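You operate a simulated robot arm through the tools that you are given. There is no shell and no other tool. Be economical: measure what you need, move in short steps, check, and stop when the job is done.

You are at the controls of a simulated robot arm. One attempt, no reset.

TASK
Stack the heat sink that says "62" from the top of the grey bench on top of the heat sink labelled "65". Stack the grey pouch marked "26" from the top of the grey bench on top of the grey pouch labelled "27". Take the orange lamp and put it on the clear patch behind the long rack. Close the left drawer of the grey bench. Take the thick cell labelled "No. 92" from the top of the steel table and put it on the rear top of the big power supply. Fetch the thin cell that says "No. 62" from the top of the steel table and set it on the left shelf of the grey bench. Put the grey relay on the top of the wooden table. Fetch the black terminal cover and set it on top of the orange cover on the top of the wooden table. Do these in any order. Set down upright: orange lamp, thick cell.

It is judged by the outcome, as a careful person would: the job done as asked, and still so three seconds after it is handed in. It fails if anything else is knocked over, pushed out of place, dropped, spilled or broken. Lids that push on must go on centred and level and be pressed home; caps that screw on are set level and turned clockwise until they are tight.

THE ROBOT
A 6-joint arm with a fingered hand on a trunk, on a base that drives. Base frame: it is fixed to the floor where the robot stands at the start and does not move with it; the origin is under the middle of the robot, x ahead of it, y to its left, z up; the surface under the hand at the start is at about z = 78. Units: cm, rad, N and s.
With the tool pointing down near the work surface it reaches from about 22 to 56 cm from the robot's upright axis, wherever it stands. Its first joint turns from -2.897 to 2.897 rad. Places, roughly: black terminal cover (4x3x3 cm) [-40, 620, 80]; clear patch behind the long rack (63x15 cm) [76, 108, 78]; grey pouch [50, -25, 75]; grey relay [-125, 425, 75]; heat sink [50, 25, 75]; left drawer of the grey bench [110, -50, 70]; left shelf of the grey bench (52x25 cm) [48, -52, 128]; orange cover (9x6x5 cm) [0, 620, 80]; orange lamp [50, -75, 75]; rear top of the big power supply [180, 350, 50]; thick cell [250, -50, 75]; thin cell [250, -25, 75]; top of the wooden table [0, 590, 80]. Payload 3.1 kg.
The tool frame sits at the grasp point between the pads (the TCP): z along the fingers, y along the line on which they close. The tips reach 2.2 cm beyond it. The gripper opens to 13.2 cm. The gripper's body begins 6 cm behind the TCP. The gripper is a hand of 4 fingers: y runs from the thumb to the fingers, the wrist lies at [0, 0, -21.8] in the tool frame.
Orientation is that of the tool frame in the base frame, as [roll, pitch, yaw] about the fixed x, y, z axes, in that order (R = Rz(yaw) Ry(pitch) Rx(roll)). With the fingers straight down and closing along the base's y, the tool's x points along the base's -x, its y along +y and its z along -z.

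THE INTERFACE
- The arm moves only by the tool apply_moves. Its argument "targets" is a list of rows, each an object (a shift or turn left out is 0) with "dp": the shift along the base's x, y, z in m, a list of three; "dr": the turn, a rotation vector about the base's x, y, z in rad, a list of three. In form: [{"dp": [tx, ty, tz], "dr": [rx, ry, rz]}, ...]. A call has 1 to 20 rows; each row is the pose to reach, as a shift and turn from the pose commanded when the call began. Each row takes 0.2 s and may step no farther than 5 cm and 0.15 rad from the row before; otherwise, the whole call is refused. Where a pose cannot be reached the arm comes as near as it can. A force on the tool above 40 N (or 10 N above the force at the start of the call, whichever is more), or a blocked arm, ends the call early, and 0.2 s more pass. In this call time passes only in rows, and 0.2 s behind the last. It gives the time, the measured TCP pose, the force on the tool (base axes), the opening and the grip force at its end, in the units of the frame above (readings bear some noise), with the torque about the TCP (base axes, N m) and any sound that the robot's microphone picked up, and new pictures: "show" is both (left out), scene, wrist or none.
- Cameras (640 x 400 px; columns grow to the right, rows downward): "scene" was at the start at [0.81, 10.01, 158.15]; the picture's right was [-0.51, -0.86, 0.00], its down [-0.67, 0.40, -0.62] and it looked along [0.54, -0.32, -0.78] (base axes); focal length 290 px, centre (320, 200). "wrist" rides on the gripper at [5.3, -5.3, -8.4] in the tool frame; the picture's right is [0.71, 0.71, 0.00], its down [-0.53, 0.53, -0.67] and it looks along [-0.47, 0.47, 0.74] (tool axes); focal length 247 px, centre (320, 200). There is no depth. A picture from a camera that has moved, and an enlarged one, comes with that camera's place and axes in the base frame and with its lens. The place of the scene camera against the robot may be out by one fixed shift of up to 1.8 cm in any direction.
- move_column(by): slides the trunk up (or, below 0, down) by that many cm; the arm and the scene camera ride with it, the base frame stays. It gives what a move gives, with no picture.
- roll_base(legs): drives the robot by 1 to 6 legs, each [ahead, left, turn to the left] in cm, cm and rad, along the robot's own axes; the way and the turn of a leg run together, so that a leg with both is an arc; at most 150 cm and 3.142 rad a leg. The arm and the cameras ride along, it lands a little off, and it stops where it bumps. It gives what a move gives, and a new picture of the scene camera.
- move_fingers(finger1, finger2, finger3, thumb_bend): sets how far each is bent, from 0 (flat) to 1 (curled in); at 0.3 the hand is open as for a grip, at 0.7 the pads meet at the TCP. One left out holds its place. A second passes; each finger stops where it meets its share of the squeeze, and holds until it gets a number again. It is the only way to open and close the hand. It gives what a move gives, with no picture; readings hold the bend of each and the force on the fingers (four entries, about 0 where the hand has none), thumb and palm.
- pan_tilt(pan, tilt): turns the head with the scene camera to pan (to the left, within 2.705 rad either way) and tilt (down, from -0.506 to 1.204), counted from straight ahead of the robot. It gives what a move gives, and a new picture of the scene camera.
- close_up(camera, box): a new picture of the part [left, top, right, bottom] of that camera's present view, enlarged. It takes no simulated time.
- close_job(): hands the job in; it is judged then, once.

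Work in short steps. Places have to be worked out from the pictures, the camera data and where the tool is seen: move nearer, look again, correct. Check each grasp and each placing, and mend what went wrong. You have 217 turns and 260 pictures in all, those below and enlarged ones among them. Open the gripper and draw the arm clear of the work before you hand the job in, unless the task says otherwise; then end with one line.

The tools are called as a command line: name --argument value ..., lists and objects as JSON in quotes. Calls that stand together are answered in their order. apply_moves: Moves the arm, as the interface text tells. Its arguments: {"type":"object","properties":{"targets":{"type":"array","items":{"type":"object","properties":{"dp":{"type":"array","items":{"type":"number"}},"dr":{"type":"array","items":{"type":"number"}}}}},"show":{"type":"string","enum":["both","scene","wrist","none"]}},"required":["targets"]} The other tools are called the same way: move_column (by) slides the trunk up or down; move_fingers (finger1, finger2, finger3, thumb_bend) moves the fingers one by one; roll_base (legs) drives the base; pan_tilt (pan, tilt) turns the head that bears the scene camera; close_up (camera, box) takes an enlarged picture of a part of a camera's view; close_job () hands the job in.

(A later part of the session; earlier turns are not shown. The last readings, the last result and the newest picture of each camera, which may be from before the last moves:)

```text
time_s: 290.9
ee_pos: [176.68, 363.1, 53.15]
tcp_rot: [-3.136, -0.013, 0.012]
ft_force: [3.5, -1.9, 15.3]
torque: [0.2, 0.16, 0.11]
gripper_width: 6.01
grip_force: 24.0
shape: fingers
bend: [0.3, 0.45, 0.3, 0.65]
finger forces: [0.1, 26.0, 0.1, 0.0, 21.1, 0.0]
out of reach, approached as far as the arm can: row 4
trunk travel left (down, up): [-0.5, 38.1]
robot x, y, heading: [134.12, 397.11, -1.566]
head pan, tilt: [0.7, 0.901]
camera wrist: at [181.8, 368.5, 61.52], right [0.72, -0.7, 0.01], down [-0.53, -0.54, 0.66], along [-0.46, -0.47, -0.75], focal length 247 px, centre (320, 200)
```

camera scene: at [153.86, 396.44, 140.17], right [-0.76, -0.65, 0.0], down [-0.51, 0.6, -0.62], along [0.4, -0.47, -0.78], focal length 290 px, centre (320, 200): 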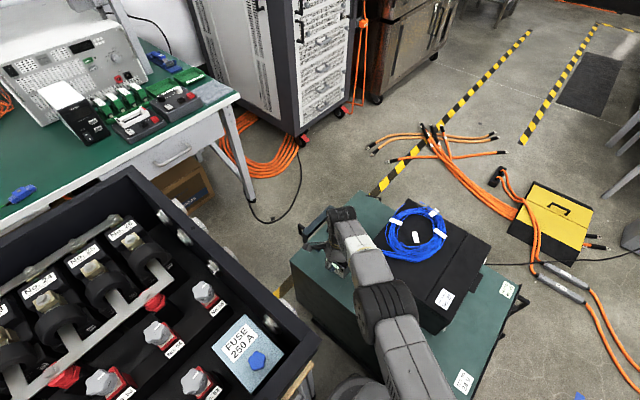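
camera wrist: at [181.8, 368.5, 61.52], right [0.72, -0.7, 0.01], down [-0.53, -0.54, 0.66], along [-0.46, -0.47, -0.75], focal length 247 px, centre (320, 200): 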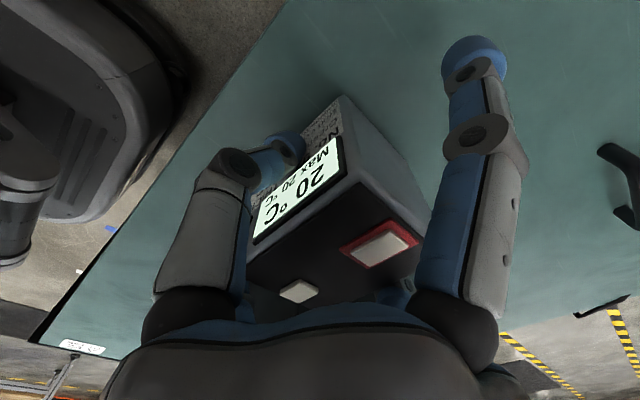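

Contact. I ease up, release and withdraw upward.

apply_moves --targets '[{"dp": [0, 0, 0.003]}]' --show "none"

move_fingers --finger2 0.33 --thumb_bend 0.4

apply_moves --targets '[{"dp": [0, 0, 0.03]}, {"dp": [0, 0, 0.07]}, {"dp": [0, 0, 0.115]}, {"dp": [0, 0, 0.16]}, {"dp": [0, 0, 0.2]}]' --show "wrist"

```text
time_s: 291.3
ee_pos: [176.63, 363.31, 53.07]
tcp_rot: [-3.133, -0.009, 0.01]
ft_force: [4.0, -4.3, 10.0]
torque: [0.1, 0.05, 0.02]
gripper_width: 5.98
grip_force: 21.6
shape: fingers
bend: [0.3, 0.45, 0.3, 0.65]
finger forces: [0.0, 25.0, 0.0, 0.1, 18.7, 0.0]
trunk travel left (down, up): [-0.5, 38.1]
robot x, y, heading: [133.85, 397.01, -1.572]
head pan, tilt: [0.7, 0.901]
```

```text
time_s: 292.3
ee_pos: [176.61, 363.47, 53.06]
tcp_rot: [-3.131, -0.007, 0.012]
ft_force: [-0.3, 0.7, 0.9]
torque: [0.0, -0.01, 0.01]
gripper_width: 7.68
grip_force: 0.0
shape: fingers
bend: [0.3, 0.33, 0.3, 0.4]
finger forces: [0.0, 0.1, 0.0, 0.0, 0.0, 0.0]
trunk travel left (down, up): [-0.5, 38.1]
robot x, y, heading: [134.01, 397.11, -1.569]
head pan, tilt: [0.7, 0.901]
```

```text
time_s: 293.5
ee_pos: [177.31, 362.63, 73.45]
tcp_rot: [-3.13, -0.008, 0.011]
ft_force: [0.0, 0.2, 0.5]
torque: [0.03, 0.0, 0.03]
gripper_width: 7.69
grip_force: 0.1
shape: fingers
bend: [0.3, 0.33, 0.3, 0.4]
finger forces: [0.0, 0.0, 0.1, 0.1, 0.0, 0.1]
out of reach, approached as far as the arm can: row 1, 2, 3, 4, 5
trunk travel left (down, up): [-0.5, 38.1]
robot x, y, heading: [133.93, 397.06, -1.567]
head pan, tilt: [0.7, 0.901]
camera wrist: at [182.45, 367.95, 81.84], right [0.72, -0.7, 0.0], down [-0.52, -0.54, 0.66], along [-0.46, -0.47, -0.75], focal length 247 px, centre (320, 200)
```

wrist: 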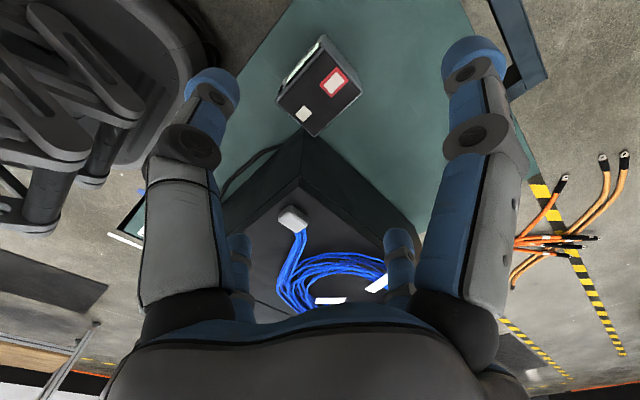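

Thick cell stands upright on the rear top. I raise the column, retract the arm, and head west to the relay table.

move_column --by 27

apply_moves --targets '[{"dp": [-0.045, 0, 0]}, {"dp": [-0.09, 0, 0]}, {"dp": [-0.135, 0, 0]}, {"dp": [-0.18, 0, 0]}, {"dp": [-0.225, 0, 0]}, {"dp": [-0.27, 0, 0]}, {"dp": [-0.315, 0, 0]}, {"dp": [-0.36, 0, 0]}, {"dp": [-0.4, 0, 0]}]' --show "none"

roll_base --legs '[[0, -130, 0], [0, -20, 0]]'

pan_tilt --pan -1.4 --tilt 0.7

```text
time_s: 296.3
ee_pos: [177.32, 362.58, 100.26]
tcp_rot: [-3.128, -0.007, 0.01]
ft_force: [0.6, -0.5, 0.2]
torque: [-0.03, -0.01, 0.02]
gripper_width: 7.69
grip_force: 0.1
shape: fingers
bend: [0.3, 0.33, 0.3, 0.4]
finger forces: [0.1, 0.1, 0.0, 0.0, 0.0, 0.1]
trunk travel left (down, up): [-27.5, 11.1]
robot x, y, heading: [133.87, 396.85, -1.567]
head pan, tilt: [0.7, 0.901]
```

```text
time_s: 298.3
ee_pos: [170.93, 356.27, 103.14]
tcp_rot: [-3.128, -0.006, 0.012]
ft_force: [0.4, 0.0, 0.6]
torque: [0.01, 0.02, 0.01]
gripper_width: 7.69
grip_force: 0.1
shape: fingers
bend: [0.3, 0.33, 0.3, 0.4]
finger forces: [0.0, 0.0, 0.1, 0.0, 0.0, 0.1]
out of reach, approached as far as the arm can: row 1, 2, 3, 4, 5, 6, 7, 8, 9
trunk travel left (down, up): [-27.5, 11.1]
robot x, y, heading: [133.94, 397.41, -1.561]
head pan, tilt: [0.7, 0.901]
```

```text
time_s: 305.9
ee_pos: [22.45, 355.29, 103.02]
tcp_rot: [-3.129, -0.007, 0.012]
ft_force: [-0.7, -0.1, -0.1]
torque: [-0.01, -0.03, -0.02]
gripper_width: 7.66
grip_force: 0.0
shape: fingers
bend: [0.3, 0.33, 0.3, 0.4]
finger forces: [0.0, 0.0, 0.0, 0.1, 0.0, 0.1]
trunk travel left (down, up): [-27.5, 11.1]
robot x, y, heading: [-14.33, 395.72, -1.568]
head pan, tilt: [0.7, 0.901]
camera scene: at [5.3, 395.55, 158.15], right [-0.76, -0.65, 0.0], down [-0.51, 0.6, -0.62], along [0.4, -0.47, -0.78], focal length 290 px, centre (320, 200)
```

scene: 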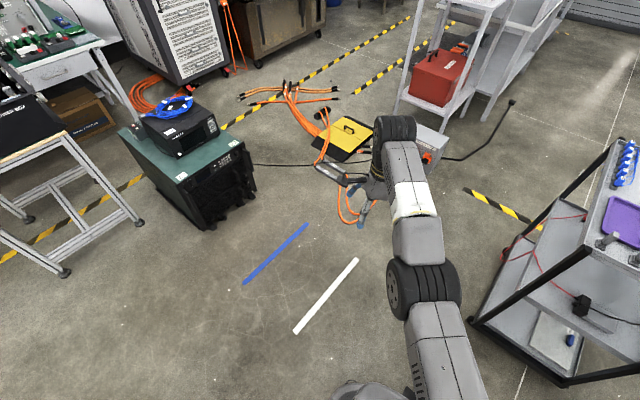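

```text
time_s: 307.9
ee_pos: [22.53, 355.36, 103.05]
tcp_rot: [-3.13, -0.006, 0.009]
ft_force: [-0.8, -0.9, 0.2]
torque: [0.02, -0.03, -0.01]
gripper_width: 7.68
grip_force: 0.0
shape: fingers
bend: [0.3, 0.33, 0.3, 0.4]
finger forces: [0.0, 0.0, 0.0, 0.0, 0.0, 0.1]
trunk travel left (down, up): [-27.5, 11.1]
robot x, y, heading: [-14.75, 396.23, -1.569]
head pan, tilt: [-1.4, 0.7]
camera scene: at [-7.81, 399.81, 159.75], right [-0.18, 0.98, 0.0], down [0.63, 0.11, -0.76], along [-0.75, -0.13, -0.64], focal length 290 px, centre (320, 200)
```

scene: 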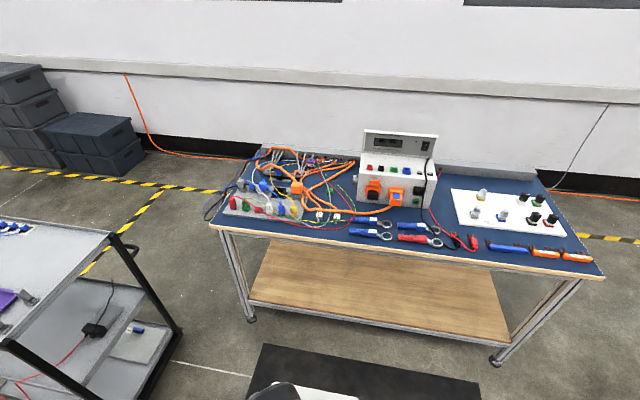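

close_up --camera "scene" --box '[440, 170, 600, 270]'

close_up --camera "scene" --box '[200, 140, 360, 240]'

```text
4.00 times, centred on (520, 220) of scene
camera zoom: at [-7.81, 399.81, 159.75], right [-0.18, 0.98, 0.0], down [0.63, 0.11, -0.76], along [-0.75, -0.13, -0.64], focal length 1161 px, centre (-480, 120)
```

zoom: 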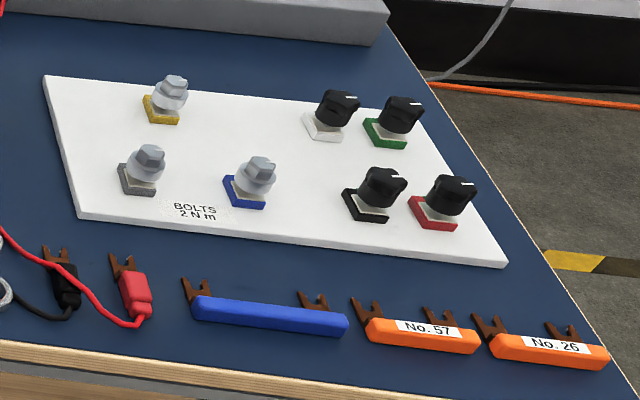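

```text
4.00 times, centred on (280, 190) of scene
camera zoom: at [-7.81, 399.81, 159.75], right [-0.18, 0.98, 0.0], down [0.63, 0.11, -0.76], along [-0.75, -0.13, -0.64], focal length 1161 px, centre (480, 240)
```

zoom: 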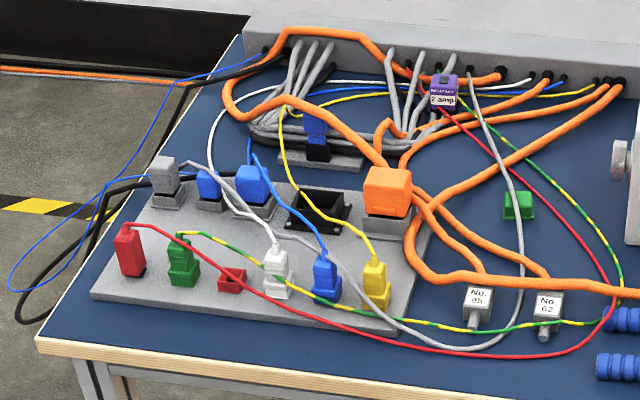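

close_up --camera "scene" --box '[320, 115, 480, 265]'

```text
2.67 times, centred on (400, 190) of scene
camera zoom: at [-7.81, 399.81, 159.75], right [-0.18, 0.98, 0.0], down [0.63, 0.11, -0.76], along [-0.75, -0.13, -0.64], focal length 774 px, centre (107, 227)
```

zoom: 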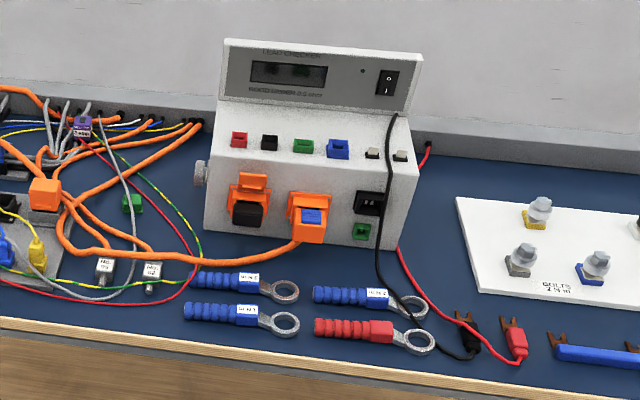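

close_up --camera "scene" --box '[365, 155, 435, 210]'

close_up --camera "scene" --box '[220, 165, 310, 225]'

```text
7.27 times, centred on (400, 182) of scene
camera zoom: at [-7.81, 399.81, 159.75], right [-0.18, 0.98, 0.0], down [0.63, 0.11, -0.76], along [-0.75, -0.13, -0.64], focal length 2111 px, centre (-262, 327)
```

zoom: 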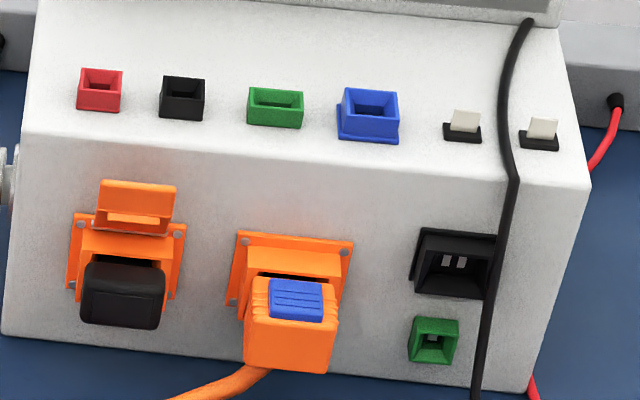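

```text
6.67 times, centred on (265, 195) of scene
camera zoom: at [-7.81, 399.81, 159.75], right [-0.18, 0.98, 0.0], down [0.63, 0.11, -0.76], along [-0.75, -0.13, -0.64], focal length 1935 px, centre (687, 233)
```

zoom: 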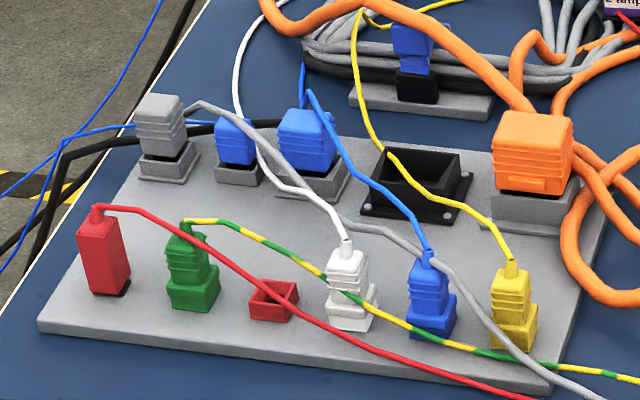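

No loose relay is visible from here. I retract the arm to the front and move closer to this table with the column raised to look again.

apply_moves --targets '[{"dp": [-0.04, 0, 0]}, {"dp": [-0.08, 0, 0]}, {"dp": [-0.12, 0, 0]}, {"dp": [-0.16, 0, 0]}, {"dp": [-0.2, 0, 0]}, {"dp": [-0.24, 0, 0]}, {"dp": [-0.28, 0, 0]}, {"dp": [-0.32, 0, 0]}, {"dp": [-0.36, 0, 0]}]' --show "none"

move_column --by 11

roll_base --legs '[[-20, 0, 0], [0, 0, -1.57], [38, 0, 0]]'

pan_tilt --pan 0.0 --tilt 0.9

```text
time_s: 309.9
ee_pos: [14.95, 349.81, 105.1]
tcp_rot: [-3.127, -0.004, 0.012]
ft_force: [-0.6, 0.0, 0.8]
torque: [0.0, -0.01, 0.01]
gripper_width: 7.7
grip_force: 0.1
shape: fingers
bend: [0.3, 0.33, 0.3, 0.4]
finger forces: [0.0, 0.0, 0.1, 0.0, 0.1, 0.0]
out of reach, approached as far as the arm can: row 1, 2, 3, 4, 5, 6, 7, 8, 9
trunk travel left (down, up): [-27.5, 11.1]
robot x, y, heading: [-14.65, 396.14, -1.561]
head pan, tilt: [-1.4, 0.7]
```

```text
time_s: 311.3
ee_pos: [14.94, 349.79, 116.19]
tcp_rot: [-3.127, -0.003, 0.01]
ft_force: [-1.0, -0.6, -0.4]
torque: [0.04, 0.02, -0.01]
gripper_width: 7.68
grip_force: 0.1
shape: fingers
bend: [0.3, 0.33, 0.3, 0.4]
finger forces: [0.0, 0.0, 0.0, 0.0, 0.0, 0.0]
trunk travel left (down, up): [-38.5, 0.1]
robot x, y, heading: [-14.54, 396.04, -1.569]
head pan, tilt: [-1.4, 0.7]
```

```text
time_s: 318.8
ee_pos: [-99.15, 384.95, 116.03]
tcp_rot: [-3.127, -0.008, -1.541]
ft_force: [0.7, 0.8, 0.6]
torque: [-0.04, -0.01, 0.01]
gripper_width: 7.69
grip_force: 0.1
shape: fingers
bend: [0.3, 0.33, 0.3, 0.4]
finger forces: [0.0, 0.0, 0.0, 0.1, 0.0, 0.0]
trunk travel left (down, up): [-38.5, 0.1]
robot x, y, heading: [-53.37, 414.77, -3.119]
head pan, tilt: [-1.4, 0.7]
camera scene: at [-48.32, 407.99, 170.76], right [0.98, 0.19, 0.0], down [0.12, -0.63, -0.76], along [-0.15, 0.75, -0.64], focal length 290 px, centre (320, 200)
```

scene: 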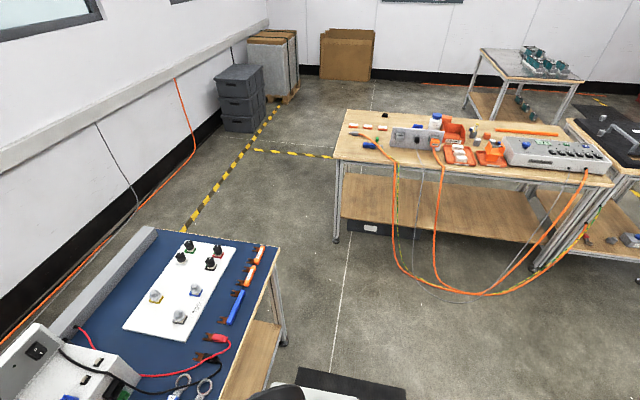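

```text
time_s: 320.3
ee_pos: [-99.06, 384.95, 116.06]
tcp_rot: [-3.129, -0.006, -1.54]
ft_force: [0.4, -0.1, -0.3]
torque: [-0.03, 0.0, -0.02]
gripper_width: 7.71
grip_force: 0.1
shape: fingers
bend: [0.3, 0.33, 0.3, 0.4]
finger forces: [0.1, 0.0, 0.1, 0.1, 0.0, 0.0]
trunk travel left (down, up): [-38.5, 0.1]
robot x, y, heading: [-53.3, 415.28, -3.114]
head pan, tilt: [0.0, 0.901]
camera scene: at [-54.19, 399.48, 169.14], right [-0.02, 1.0, 0.0], down [0.78, 0.02, -0.62], along [-0.62, -0.01, -0.78], focal length 290 px, centre (320, 200)
```

scene: 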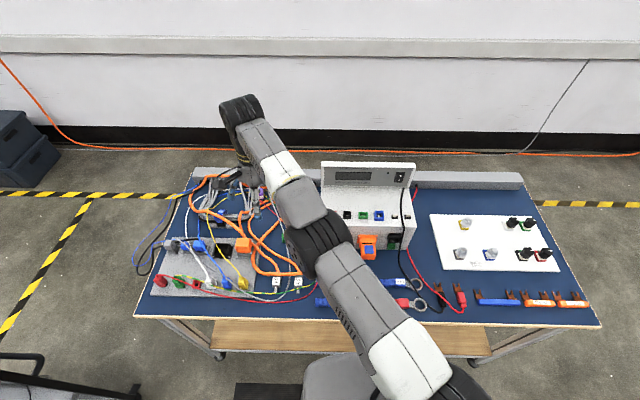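

close_up --camera "scene" --box '[140, 160, 332, 300]'

close_up --camera "wrist" --box '[0, 0, 640, 400]'

```text
2.86 times, centred on (236, 230) of scene
camera zoom: at [-54.19, 399.48, 169.14], right [-0.02, 1.0, 0.0], down [0.78, 0.02, -0.62], along [-0.62, -0.01, -0.78], focal length 829 px, centre (560, 114)
```

zoom: 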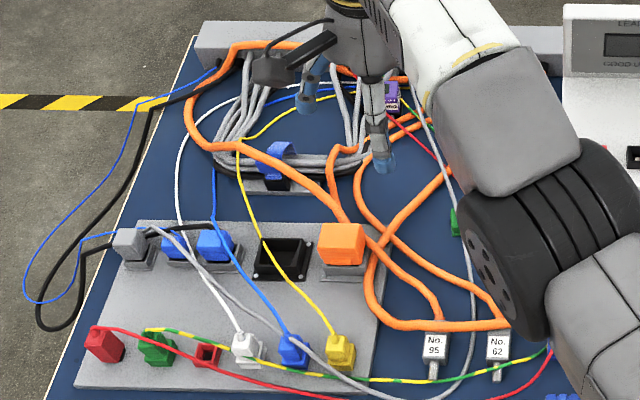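

```text
1.00 times, centred on (320, 200) of wrist (not enlarged: the box is as wide or as high as the picture)
camera zoom: at [-93.69, 379.84, 124.55], right [-0.69, -0.73, -0.01], down [-0.55, 0.51, 0.66], along [-0.48, 0.46, -0.75], focal length 247 px, centre (320, 200)
```

zoom: 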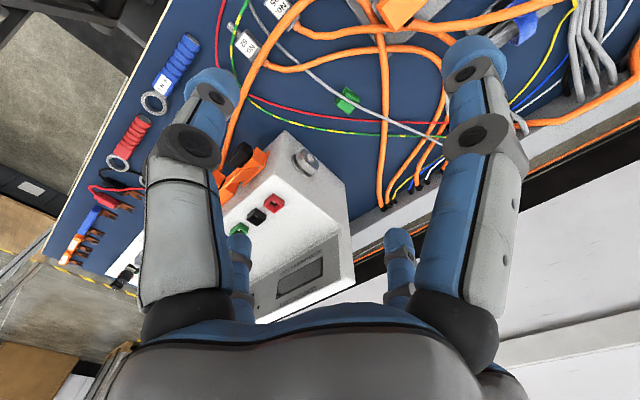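

close_up --camera "scene" --box '[315, 150, 435, 225]'

close_up --camera "scene" --box '[380, 195, 480, 320]'

```text
5.33 times, centred on (375, 188) of scene
camera zoom: at [-54.19, 399.48, 169.14], right [-0.02, 1.0, 0.0], down [0.78, 0.02, -0.62], along [-0.62, -0.01, -0.78], focal length 1548 px, centre (27, 267)
```

zoom: 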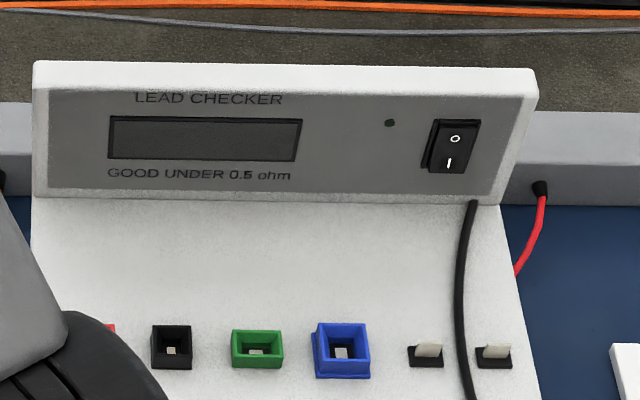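

```text
3.20 times, centred on (430, 258) of scene
camera zoom: at [-54.19, 399.48, 169.14], right [-0.02, 1.0, 0.0], down [0.78, 0.02, -0.62], along [-0.62, -0.01, -0.78], focal length 929 px, centre (-32, 16)
```

zoom: 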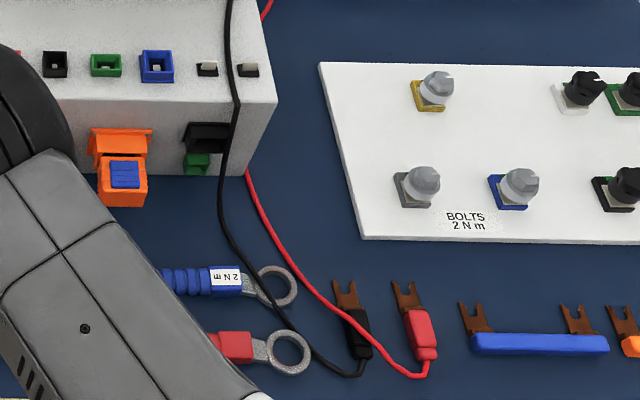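

The relay isn't evident; I check the zone behind the checker by viewing from the north end.

roll_base --legs '[[0, -62, 0]]'

pan_tilt --pan 0.55 --tilt 0.75

```text
time_s: 323.6
ee_pos: [-99.57, 443.75, 116.09]
tcp_rot: [-3.126, -0.006, -1.518]
ft_force: [-0.4, 1.1, 0.7]
torque: [-0.01, 0.01, 0.02]
gripper_width: 7.67
grip_force: 0.0
shape: fingers
bend: [0.3, 0.33, 0.3, 0.4]
finger forces: [0.0, 0.0, 0.0, 0.0, 0.0, 0.1]
trunk travel left (down, up): [-38.5, 0.1]
robot x, y, heading: [-54.47, 474.62, -3.098]
head pan, tilt: [0.0, 0.901]
stopped in leg 1: the robot was blocked; the commanded pose is now the measured one
camera scene: at [-55.11, 459.32, 169.17], right [-0.04, 1.0, 0.0], down [0.78, 0.03, -0.62], along [-0.62, -0.03, -0.78], focal length 290 px, centre (320, 200)
```

scene: 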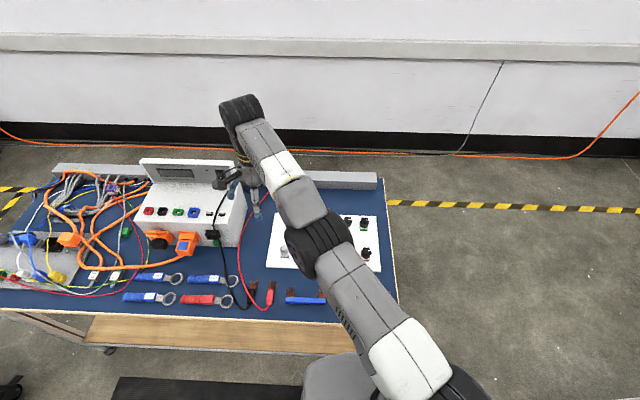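

```text
time_s: 324.6
ee_pos: [-99.51, 443.58, 116.12]
tcp_rot: [-3.126, -0.006, -1.521]
ft_force: [0.8, 0.8, -0.3]
torque: [-0.02, 0.0, 0.0]
gripper_width: 7.68
grip_force: 0.0
shape: fingers
bend: [0.3, 0.33, 0.3, 0.4]
finger forces: [0.0, 0.1, 0.1, 0.0, 0.0, 0.0]
trunk travel left (down, up): [-38.5, 0.1]
robot x, y, heading: [-54.46, 474.74, -3.093]
head pan, tilt: [0.55, 0.75]
camera scene: at [-54.48, 454.76, 170.33], right [-0.56, 0.83, 0.0], down [0.57, 0.38, -0.73], along [-0.61, -0.41, -0.68], focal length 290 px, centre (320, 200)
```

scene: 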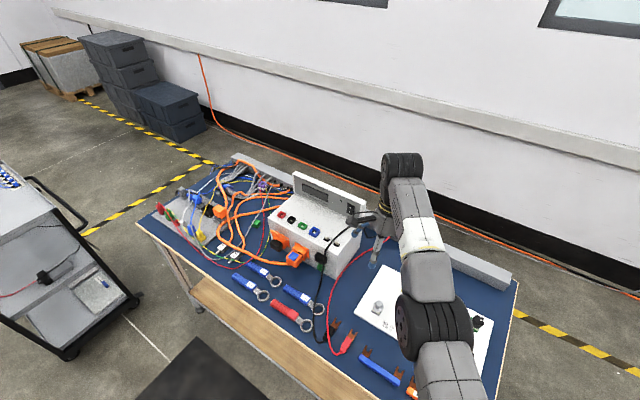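

roll_base --legs '[[-6, 0, -0.04]]'

close_up --camera "scene" --box '[150, 150, 390, 300]'

pan_tilt --pan 1.3 --tilt 0.65

close_up --camera "scene" --box '[220, 120, 460, 270]'

```text
time_s: 325.6
ee_pos: [-94.71, 445.51, 116.13]
tcp_rot: [-3.128, -0.006, -1.559]
ft_force: [0.5, -0.6, 0.5]
torque: [-0.01, 0.0, 0.01]
gripper_width: 7.69
grip_force: 0.1
shape: fingers
bend: [0.3, 0.33, 0.3, 0.4]
finger forces: [0.0, 0.1, 0.1, 0.0, 0.0, 0.0]
trunk travel left (down, up): [-38.5, 0.1]
robot x, y, heading: [-48.37, 474.59, -3.136]
head pan, tilt: [0.55, 0.75]
camera scene: at [-49.15, 454.91, 170.33], right [-0.53, 0.85, 0.0], down [0.58, 0.36, -0.73], along [-0.62, -0.39, -0.68], focal length 290 px, centre (320, 200)
```

scene: 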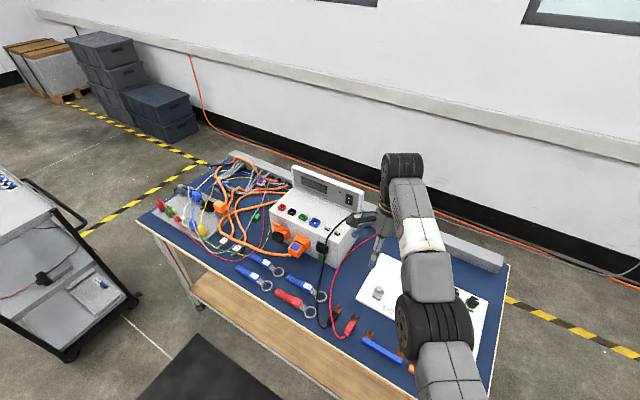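

```text
2.67 times, centred on (270, 225) of scene
camera zoom: at [-49.15, 454.91, 170.33], right [-0.53, 0.85, 0.0], down [0.58, 0.36, -0.73], along [-0.62, -0.39, -0.68], focal length 774 px, centre (453, 133)
```

zoom: 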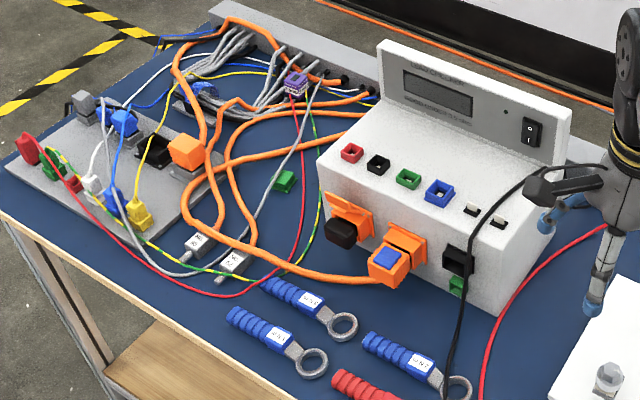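

```text
time_s: 326.7
ee_pos: [-94.71, 445.59, 116.0]
tcp_rot: [-3.127, -0.004, -1.559]
ft_force: [0.0, -0.6, -1.0]
torque: [0.01, 0.0, 0.0]
gripper_width: 7.71
grip_force: 0.1
shape: fingers
bend: [0.3, 0.33, 0.3, 0.4]
finger forces: [0.0, 0.0, 0.1, 0.0, 0.0, 0.1]
trunk travel left (down, up): [-38.5, 0.1]
robot x, y, heading: [-48.64, 474.61, -3.135]
head pan, tilt: [1.3, 0.649]
camera scene: at [-44.48, 450.89, 171.19], right [-0.96, 0.26, 0.0], down [0.16, 0.58, -0.8], along [-0.21, -0.77, -0.6], focal length 290 px, centre (320, 200)
```

scene: 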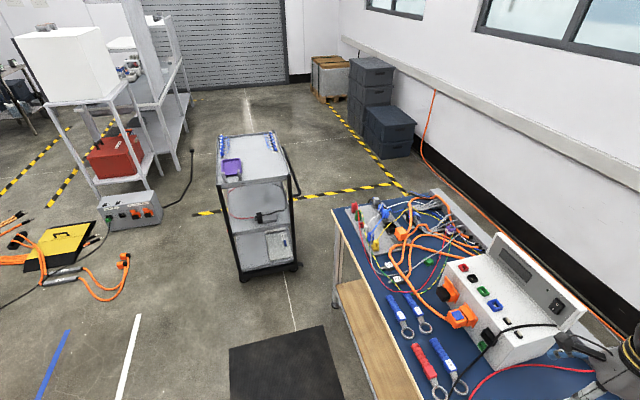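

```text
2.67 times, centred on (340, 195) of scene
camera zoom: at [-44.48, 450.89, 171.19], right [-0.96, 0.26, 0.0], down [0.16, 0.58, -0.8], along [-0.21, -0.77, -0.6], focal length 774 px, centre (267, 213)
```

zoom: 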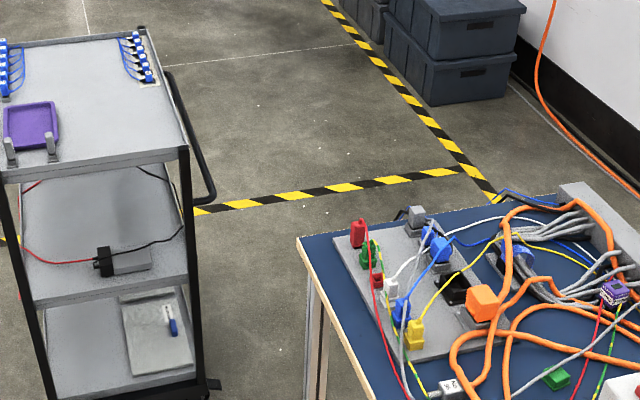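

pan_tilt --pan -1.75 --tilt 0.6

close_up --camera "scene" --box '[100, 80, 340, 230]'

close_up --camera "scene" --box '[340, 80, 580, 230]'

```text
time_s: 329.3
ee_pos: [-94.83, 445.49, 116.17]
tcp_rot: [-3.127, -0.005, -1.559]
ft_force: [0.6, 1.4, -0.4]
torque: [0.0, -0.01, 0.01]
gripper_width: 7.71
grip_force: 0.1
shape: fingers
bend: [0.3, 0.33, 0.3, 0.4]
finger forces: [0.0, 0.1, 0.0, 0.0, 0.0, 0.0]
trunk travel left (down, up): [-38.5, 0.1]
robot x, y, heading: [-48.6, 474.93, -3.138]
head pan, tilt: [-1.751, 0.6]
camera scene: at [-40.72, 467.97, 171.62], right [0.98, -0.17, 0.0], down [-0.1, -0.56, -0.83], along [0.14, 0.81, -0.56], focal length 290 px, centre (320, 200)
```

scene: 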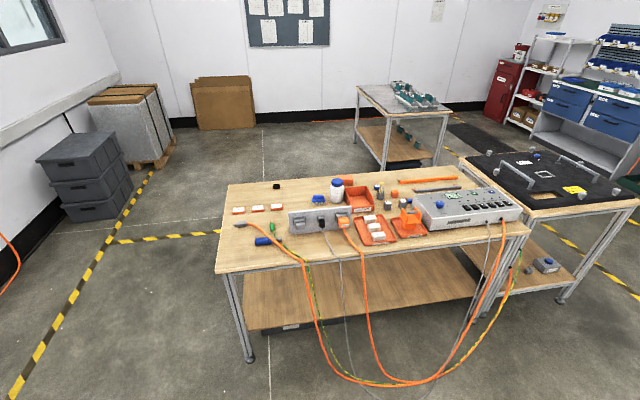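

```text
2.67 times, centred on (220, 155) of scene
camera zoom: at [-40.72, 467.97, 171.62], right [0.98, -0.17, 0.0], down [-0.1, -0.56, -0.83], along [0.14, 0.81, -0.56], focal length 774 px, centre (587, 320)
```

zoom: 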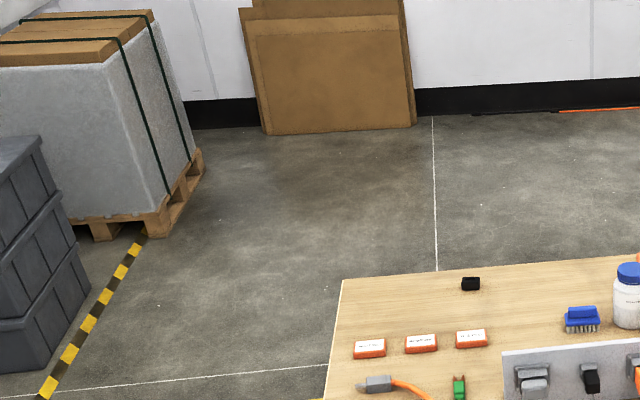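

```text
2.67 times, centred on (460, 155) of scene
camera zoom: at [-40.72, 467.97, 171.62], right [0.98, -0.17, 0.0], down [-0.1, -0.56, -0.83], along [0.14, 0.81, -0.56], focal length 774 px, centre (-53, 320)
```

zoom: 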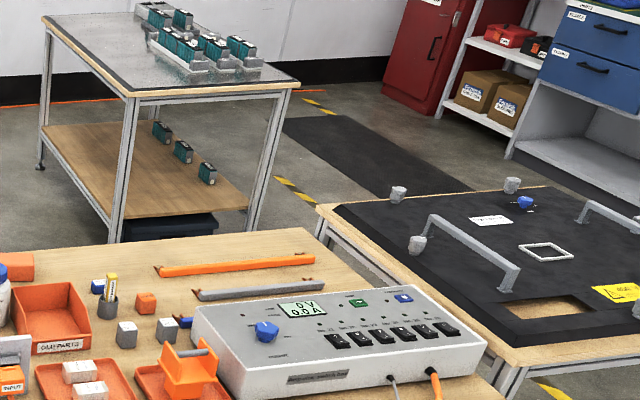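

close_up --camera "wrist" --box '[0, 0, 640, 400]'

pan_tilt --pan 0.3 --tilt 1.1

```text
1.00 times, centred on (320, 200) of wrist (not enlarged: the box is as wide or as high as the picture)
camera zoom: at [-89.64, 440.27, 124.54], right [-0.7, -0.72, -0.01], down [-0.54, 0.52, 0.66], along [-0.47, 0.46, -0.75], focal length 247 px, centre (320, 200)
```

zoom: 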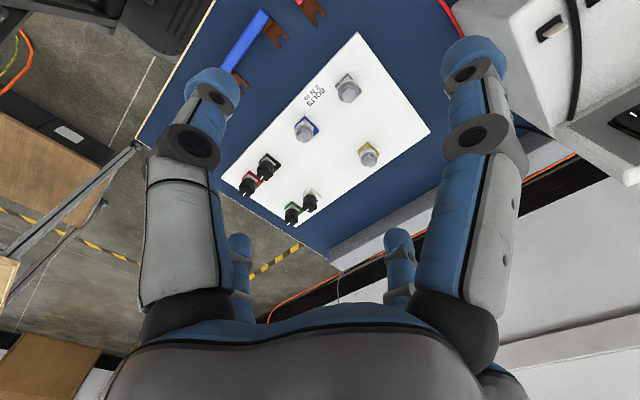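

```text
time_s: 331.3
ee_pos: [-94.87, 445.58, 116.07]
tcp_rot: [-3.129, -0.004, -1.558]
ft_force: [-0.5, -0.6, -0.2]
torque: [0.03, 0.04, -0.04]
gripper_width: 7.68
grip_force: 0.0
shape: fingers
bend: [0.3, 0.33, 0.3, 0.4]
finger forces: [0.1, 0.0, 0.1, 0.1, 0.1, 0.0]
trunk travel left (down, up): [-38.5, 0.1]
robot x, y, heading: [-48.5, 474.77, -3.139]
head pan, tilt: [0.3, 1.1]
camera scene: at [-48.27, 457.37, 167.76], right [-0.3, 0.95, 0.0], down [0.85, 0.27, -0.45], along [-0.43, -0.14, -0.89], focal length 290 px, centre (320, 200)
```

scene: 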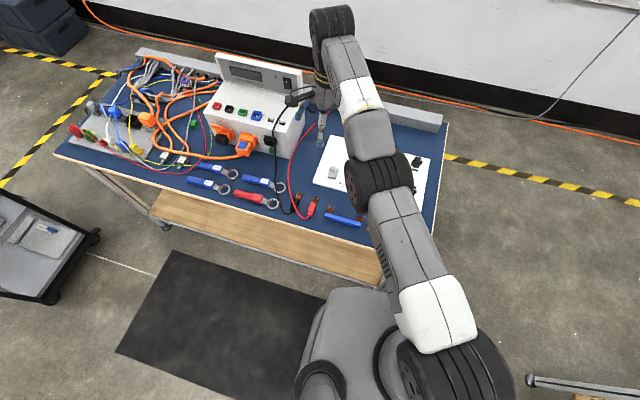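

Still no relay on the visible side. I go round to the table's north end to look along the back (behind the checker lid).

roll_base --legs '[[0, -48, 0], [0, 0, 1.57], [0, -62, 0]]'

pan_tilt --pan -0.1 --tilt 0.6

```text
time_s: 341.1
ee_pos: [-80.83, 475.51, 116.06]
tcp_rot: [-3.127, -0.006, 0.047]
ft_force: [-0.7, 0.3, 0.5]
torque: [-0.03, -0.03, 0.02]
gripper_width: 7.67
grip_force: 0.0
shape: fingers
bend: [0.3, 0.33, 0.3, 0.4]
finger forces: [0.1, 0.0, 0.1, 0.1, 0.0, 0.1]
trunk travel left (down, up): [-38.5, 0.1]
robot x, y, heading: [-111.49, 520.39, -1.528]
head pan, tilt: [0.3, 1.1]
camera scene: at [-94.88, 520.48, 167.76], right [-0.94, -0.33, 0.0], down [-0.3, 0.84, -0.45], along [0.15, -0.43, -0.89], focal length 290 px, centre (320, 200)
```

scene: 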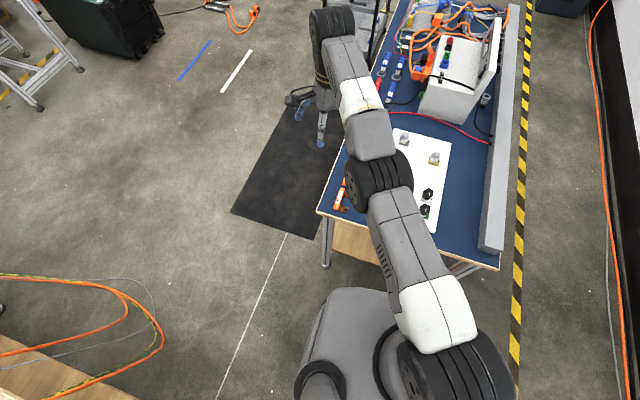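

```text
time_s: 342.1
ee_pos: [-80.84, 475.69, 116.0]
tcp_rot: [-3.128, -0.005, 0.046]
ft_force: [-0.2, -0.6, -0.5]
torque: [-0.03, 0.01, 0.01]
gripper_width: 7.7
grip_force: 0.0
shape: fingers
bend: [0.3, 0.33, 0.3, 0.4]
finger forces: [0.0, 0.1, 0.0, 0.1, 0.0, 0.1]
trunk travel left (down, up): [-38.5, 0.1]
robot x, y, heading: [-111.56, 520.65, -1.532]
head pan, tilt: [-0.099, 0.6]
camera scene: at [-97.46, 517.62, 171.61], right [-1.0, 0.06, 0.0], down [0.03, 0.56, -0.82], along [-0.05, -0.82, -0.57], focal length 290 px, centre (320, 200)
```

scene: 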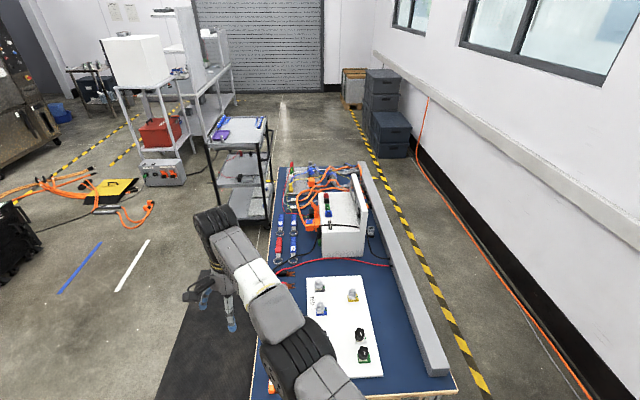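

Something grey sits behind the checker lid near the duct (px ~(370,230)); I zoom in.

close_up --camera "scene" --box '[330, 190, 426, 270]'

```text
5.00 times, centred on (378, 230) of scene
camera zoom: at [-97.46, 517.62, 171.61], right [-1.0, 0.06, 0.0], down [0.03, 0.56, -0.82], along [-0.05, -0.82, -0.57], focal length 1451 px, centre (30, 50)
```

zoom: 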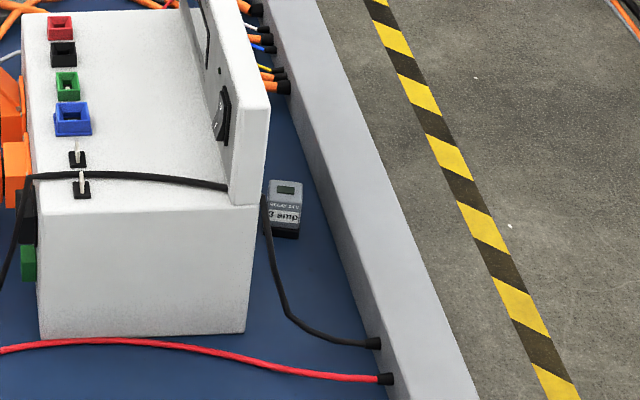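

Found: the grey relay stands behind the checker at about (-127.5,413). The wall is 1 m behind the table, so I drive to the rear side.

roll_base --legs '[[0, 0, -0.04], [0, -62, 0], [106, 0, 0], [0, 0, 1.57]]'

pan_tilt --pan 0.0 --tilt 0.95

```text
time_s: 354.9
ee_pos: [-127.56, 444.99, 116.08]
tcp_rot: [-3.129, -0.006, 1.606]
ft_force: [-0.2, 0.5, 1.0]
torque: [0.03, 0.01, 0.0]
gripper_width: 7.69
grip_force: 0.0
shape: fingers
bend: [0.3, 0.33, 0.3, 0.4]
finger forces: [0.0, 0.0, 0.1, 0.0, 0.0, 0.1]
trunk travel left (down, up): [-38.5, 0.1]
robot x, y, heading: [-173.37, 414.55, 0.03]
head pan, tilt: [-0.099, 0.6]
camera scene: at [-170.51, 427.63, 171.62], right [-0.07, -1.0, 0.0], down [-0.56, 0.04, -0.83], along [0.82, -0.06, -0.56], focal length 290 px, centre (320, 200)
```

scene: 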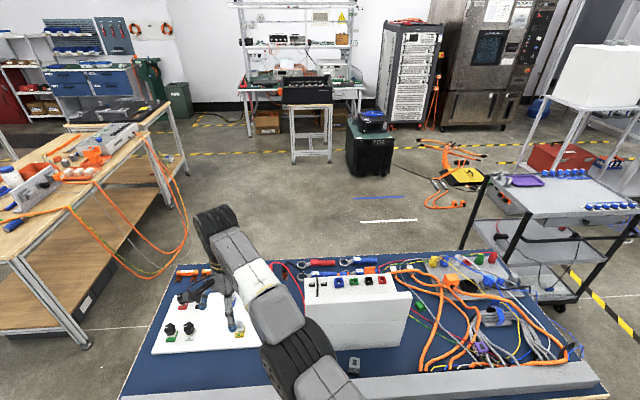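

```text
time_s: 355.7
ee_pos: [-127.53, 444.93, 116.07]
tcp_rot: [-3.127, -0.004, 1.606]
ft_force: [0.3, -0.3, -0.3]
torque: [-0.01, 0.01, 0.0]
gripper_width: 7.66
grip_force: 0.0
shape: fingers
bend: [0.3, 0.33, 0.3, 0.4]
finger forces: [0.0, 0.0, 0.0, 0.0, 0.0, 0.1]
trunk travel left (down, up): [-38.5, 0.1]
robot x, y, heading: [-173.3, 415.04, 0.027]
head pan, tilt: [0.0, 0.949]
camera scene: at [-172.04, 428.46, 168.79], right [0.03, -1.0, 0.0], down [-0.81, -0.02, -0.58], along [0.58, 0.02, -0.81], focal length 290 px, centre (320, 200)
```

scene: 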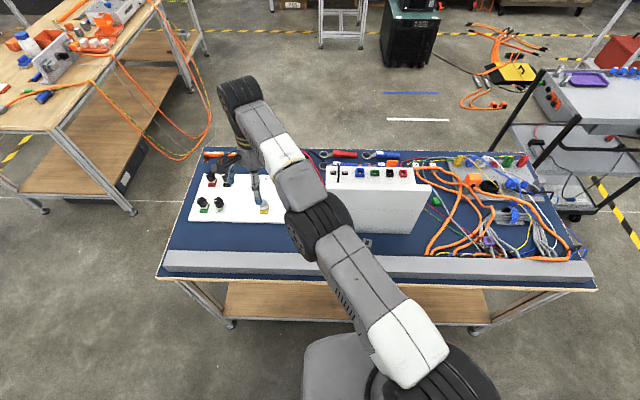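

I lower the column to standard, and turn the hand so it closes along y, moving it near the relay.

move_column --by -11

apply_moves --targets '[{"dp": [-0.005, -0.03, 0], "dr": [0, 0, 0.14]}, {"dp": [-0.01, -0.06, 0], "dr": [0, 0, 0.28]}, {"dp": [-0.015, -0.09, 0], "dr": [0, 0, 0.42]}, {"dp": [-0.02, -0.12, 0], "dr": [0, 0, 0.56]}, {"dp": [-0.025, -0.15, 0], "dr": [0, 0, 0.7]}, {"dp": [-0.03, -0.18, 0], "dr": [0, 0, 0.84]}, {"dp": [-0.035, -0.21, 0], "dr": [0, 0, 0.98]}, {"dp": [-0.04, -0.24, 0], "dr": [0, 0, 1.12]}, {"dp": [-0.045, -0.27, 0], "dr": [0, 0, 1.26]}, {"dp": [-0.05, -0.3, 0], "dr": [0, 0, 1.4]}, {"dp": [-0.055, -0.32, 0], "dr": [0, 0, 1.535]}]' --show "both"

```text
time_s: 357.1
ee_pos: [-127.7, 444.89, 104.98]
tcp_rot: [-3.128, -0.006, 1.605]
ft_force: [0.2, -0.2, 0.2]
torque: [-0.03, -0.01, -0.01]
gripper_width: 7.69
grip_force: 0.1
shape: fingers
bend: [0.3, 0.33, 0.3, 0.4]
finger forces: [0.0, 0.1, 0.0, 0.0, 0.1, 0.0]
trunk travel left (down, up): [-27.5, 11.1]
robot x, y, heading: [-173.2, 414.68, 0.031]
head pan, tilt: [0.0, 0.949]
```

```text
time_s: 359.5
ee_pos: [-122.4, 418.99, 114.44]
tcp_rot: [-3.103, -0.05, 2.919]
ft_force: [0.1, -0.7, 0.9]
torque: [0.01, 0.03, 0.0]
gripper_width: 7.71
grip_force: 0.0
shape: fingers
bend: [0.3, 0.33, 0.3, 0.4]
finger forces: [0.0, 0.1, 0.0, 0.0, 0.0, 0.1]
out of reach, approached as far as the arm can: row 1, 2, 3, 4, 5, 6, 7, 8, 9, 10, 11
trunk travel left (down, up): [-27.5, 11.1]
robot x, y, heading: [-173.31, 414.18, 0.029]
head pan, tilt: [0.0, 0.949]
camera scene: at [-172.05, 428.46, 157.77], right [0.03, -1.0, 0.0], down [-0.81, -0.02, -0.58], along [0.58, 0.02, -0.81], focal length 290 px, centre (320, 200)
camera wrist: at [-128.27, 415.14, 123.33], right [-0.53, 0.85, 0.01], down [0.67, 0.41, 0.62], along [0.52, 0.34, -0.78], focal length 247 px, centre (320, 200)
```

scene: 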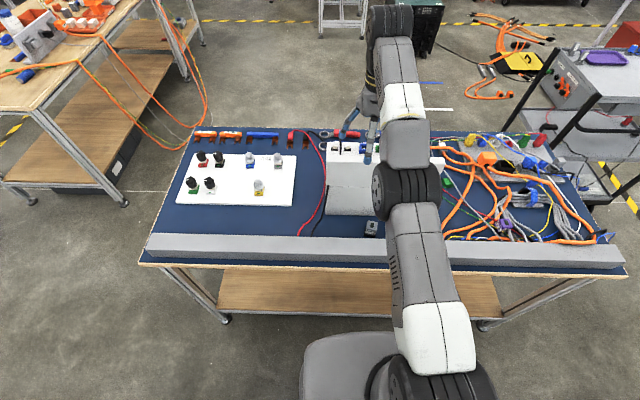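
wrist: 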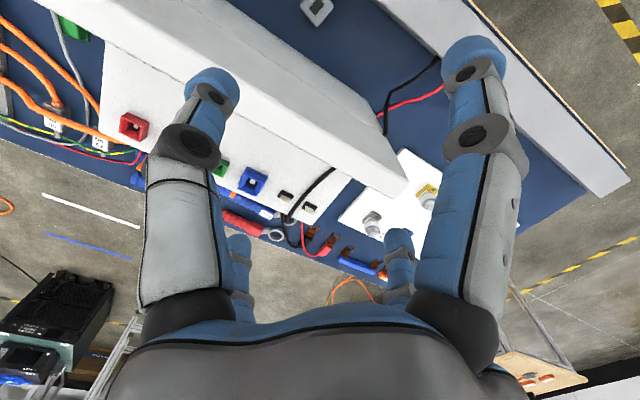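

The commanded pose has drifted far from the measured one (arm was stretched). I command it back to a reachable pose near (-135,413,105).

apply_moves --targets '[{"dp": [0.006, 0.047, 0.004]}, {"dp": [0.012, 0.094, 0.008]}, {"dp": [0.018, 0.141, 0.012]}, {"dp": [0.024, 0.188, 0.016]}, {"dp": [0.03, 0.235, 0.02]}, {"dp": [0.036, 0.282, 0.024]}, {"dp": [0.042, 0.329, 0.028]}, {"dp": [0.048, 0.376, 0.032]}, {"dp": [0.054, 0.423, 0.036]}, {"dp": [0.06, 0.47, 0.04]}, {"dp": [0.066, 0.517, 0.045]}, {"dp": [0.072, 0.564, 0.05]}, {"dp": [0.08, 0.61, 0.05]}]' --show "both"

```text
time_s: 362.3
ee_pos: [-135.99, 452.12, 108.6]
tcp_rot: [-3.105, -0.048, 2.916]
ft_force: [-0.2, 0.6, -0.5]
torque: [-0.02, 0.0, -0.02]
gripper_width: 7.68
grip_force: 0.1
shape: fingers
bend: [0.3, 0.33, 0.3, 0.4]
finger forces: [0.0, 0.0, 0.0, 0.0, 0.1, 0.1]
out of reach, approached as far as the arm can: row 1, 2, 3, 4, 5, 6, 7, 8, 9, 10, 11, 12, 13
trunk travel left (down, up): [-27.5, 11.1]
robot x, y, heading: [-173.19, 414.51, 0.025]
head pan, tilt: [0.0, 0.949]
camera scene: at [-172.13, 428.51, 157.76], right [0.03, -1.0, 0.0], down [-0.81, -0.02, -0.58], along [0.58, 0.02, -0.81], focal length 290 px, centre (320, 200)
camera wrist: at [-141.89, 448.32, 117.43], right [-0.53, 0.85, 0.01], down [0.67, 0.41, 0.62], along [0.52, 0.34, -0.78], focal length 247 px, centre (320, 200)
```

scene: 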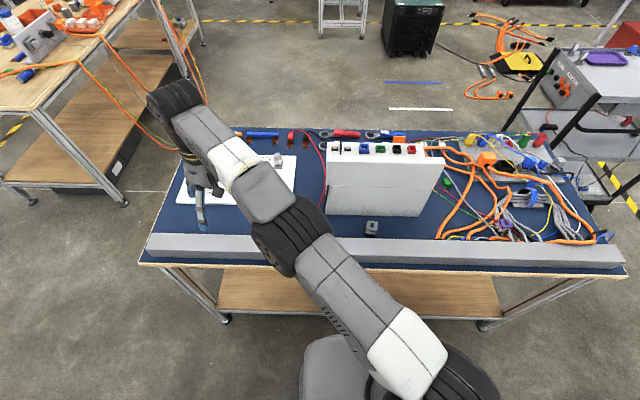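
wrist: 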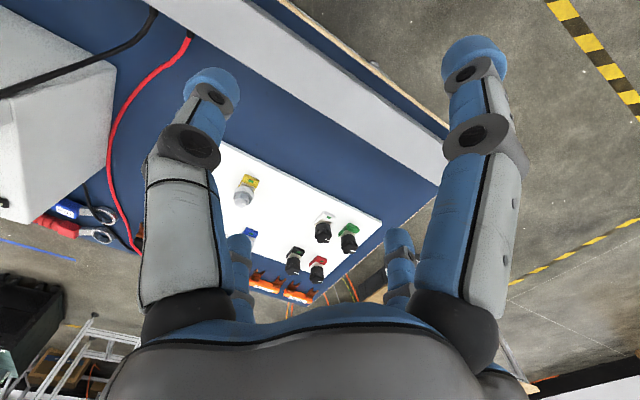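

The IK seems stuck near full stretch. I test a purely inward motion.

apply_moves --targets '[{"dp": [-0.02, -0.02, 0.0]}, {"dp": [-0.04, -0.04, 0.0]}, {"dp": [-0.06, -0.06, 0.0]}, {"dp": [-0.08, -0.08, 0.0]}, {"dp": [-0.1, -0.1, 0.0]}]' --show "none"

```text
time_s: 363.5
ee_pos: [-136.12, 451.73, 108.73]
tcp_rot: [-3.102, -0.051, 2.917]
ft_force: [-0.7, 0.6, -1.0]
torque: [-0.01, -0.03, 0.0]
gripper_width: 7.68
grip_force: 0.1
shape: fingers
bend: [0.3, 0.33, 0.3, 0.4]
finger forces: [0.0, 0.0, 0.1, 0.0, 0.1, 0.1]
out of reach, approached as far as the arm can: row 1, 2, 3, 4, 5
trunk travel left (down, up): [-27.5, 11.1]
robot x, y, heading: [-173.31, 414.48, 0.025]
head pan, tilt: [0.0, 0.949]
```

I try pushing outward to full stretch at shoulder height and then back inward, to free the elbow.

apply_moves --targets '[{"dp": [0.02, 0.02, -0.03]}, {"dp": [0.05, 0.05, -0.05]}, {"dp": [0.08, 0.08, -0.07]}, {"dp": [0.11, 0.11, -0.09]}, {"dp": [0.14, 0.14, -0.1]}]' --show "none"

apply_moves --targets '[{"dp": [-0.02, -0.02, 0.02]}, {"dp": [-0.05, -0.05, 0.04]}, {"dp": [-0.08, -0.08, 0.06]}, {"dp": [-0.11, -0.11, 0.08]}, {"dp": [-0.14, -0.14, 0.1]}, {"dp": [-0.17, -0.17, 0.1]}]' --show "scene"

```text
time_s: 364.7
ee_pos: [-134.27, 453.06, 99.38]
tcp_rot: [-3.104, -0.051, 2.917]
ft_force: [0.5, -0.6, -0.3]
torque: [-0.02, 0.0, -0.01]
gripper_width: 7.69
grip_force: 0.0
shape: fingers
bend: [0.3, 0.33, 0.3, 0.4]
finger forces: [0.1, 0.1, 0.1, 0.0, 0.0, 0.0]
out of reach, approached as far as the arm can: row 1, 2, 3, 4, 5
trunk travel left (down, up): [-27.5, 11.1]
robot x, y, heading: [-172.96, 414.71, 0.025]
head pan, tilt: [0.0, 0.949]
```

```text
time_s: 366.1
ee_pos: [-151.92, 436.21, 109.55]
tcp_rot: [-3.104, -0.047, 2.919]
ft_force: [-0.5, 0.3, 0.0]
torque: [0.03, -0.01, -0.01]
gripper_width: 7.7
grip_force: 0.1
shape: fingers
bend: [0.3, 0.33, 0.3, 0.4]
finger forces: [0.0, 0.0, 0.1, 0.0, 0.0, 0.0]
trunk travel left (down, up): [-27.5, 11.1]
robot x, y, heading: [-173.48, 414.46, 0.028]
head pan, tilt: [0.0, 0.949]
camera scene: at [-172.18, 428.34, 157.78], right [0.03, -1.0, 0.0], down [-0.81, -0.02, -0.58], along [0.58, 0.02, -0.81], focal length 290 px, centre (320, 200)
```

scene: 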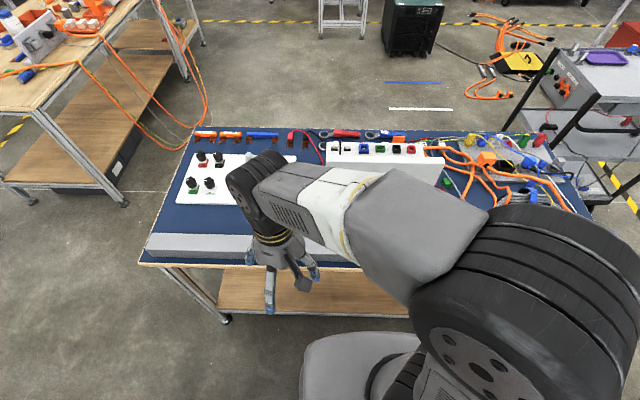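

The elbow is free again. I move to above and behind the relay and look.

apply_moves --targets '[{"dp": [0.03, -0.04, -0.01], "dr": [0, 0, 0.08]}, {"dp": [0.06, -0.08, -0.02], "dr": [0, 0, 0.15]}, {"dp": [0.09, -0.12, -0.03], "dr": [0, 0, 0.22]}, {"dp": [0.12, -0.15, -0.04], "dr": [0, 0, 0.22]}, {"dp": [0.14, -0.18, -0.05], "dr": [0, 0, 0.22]}]' --show "both"

```text
refused: row 1 steps farther than a row can; nothing moved
```

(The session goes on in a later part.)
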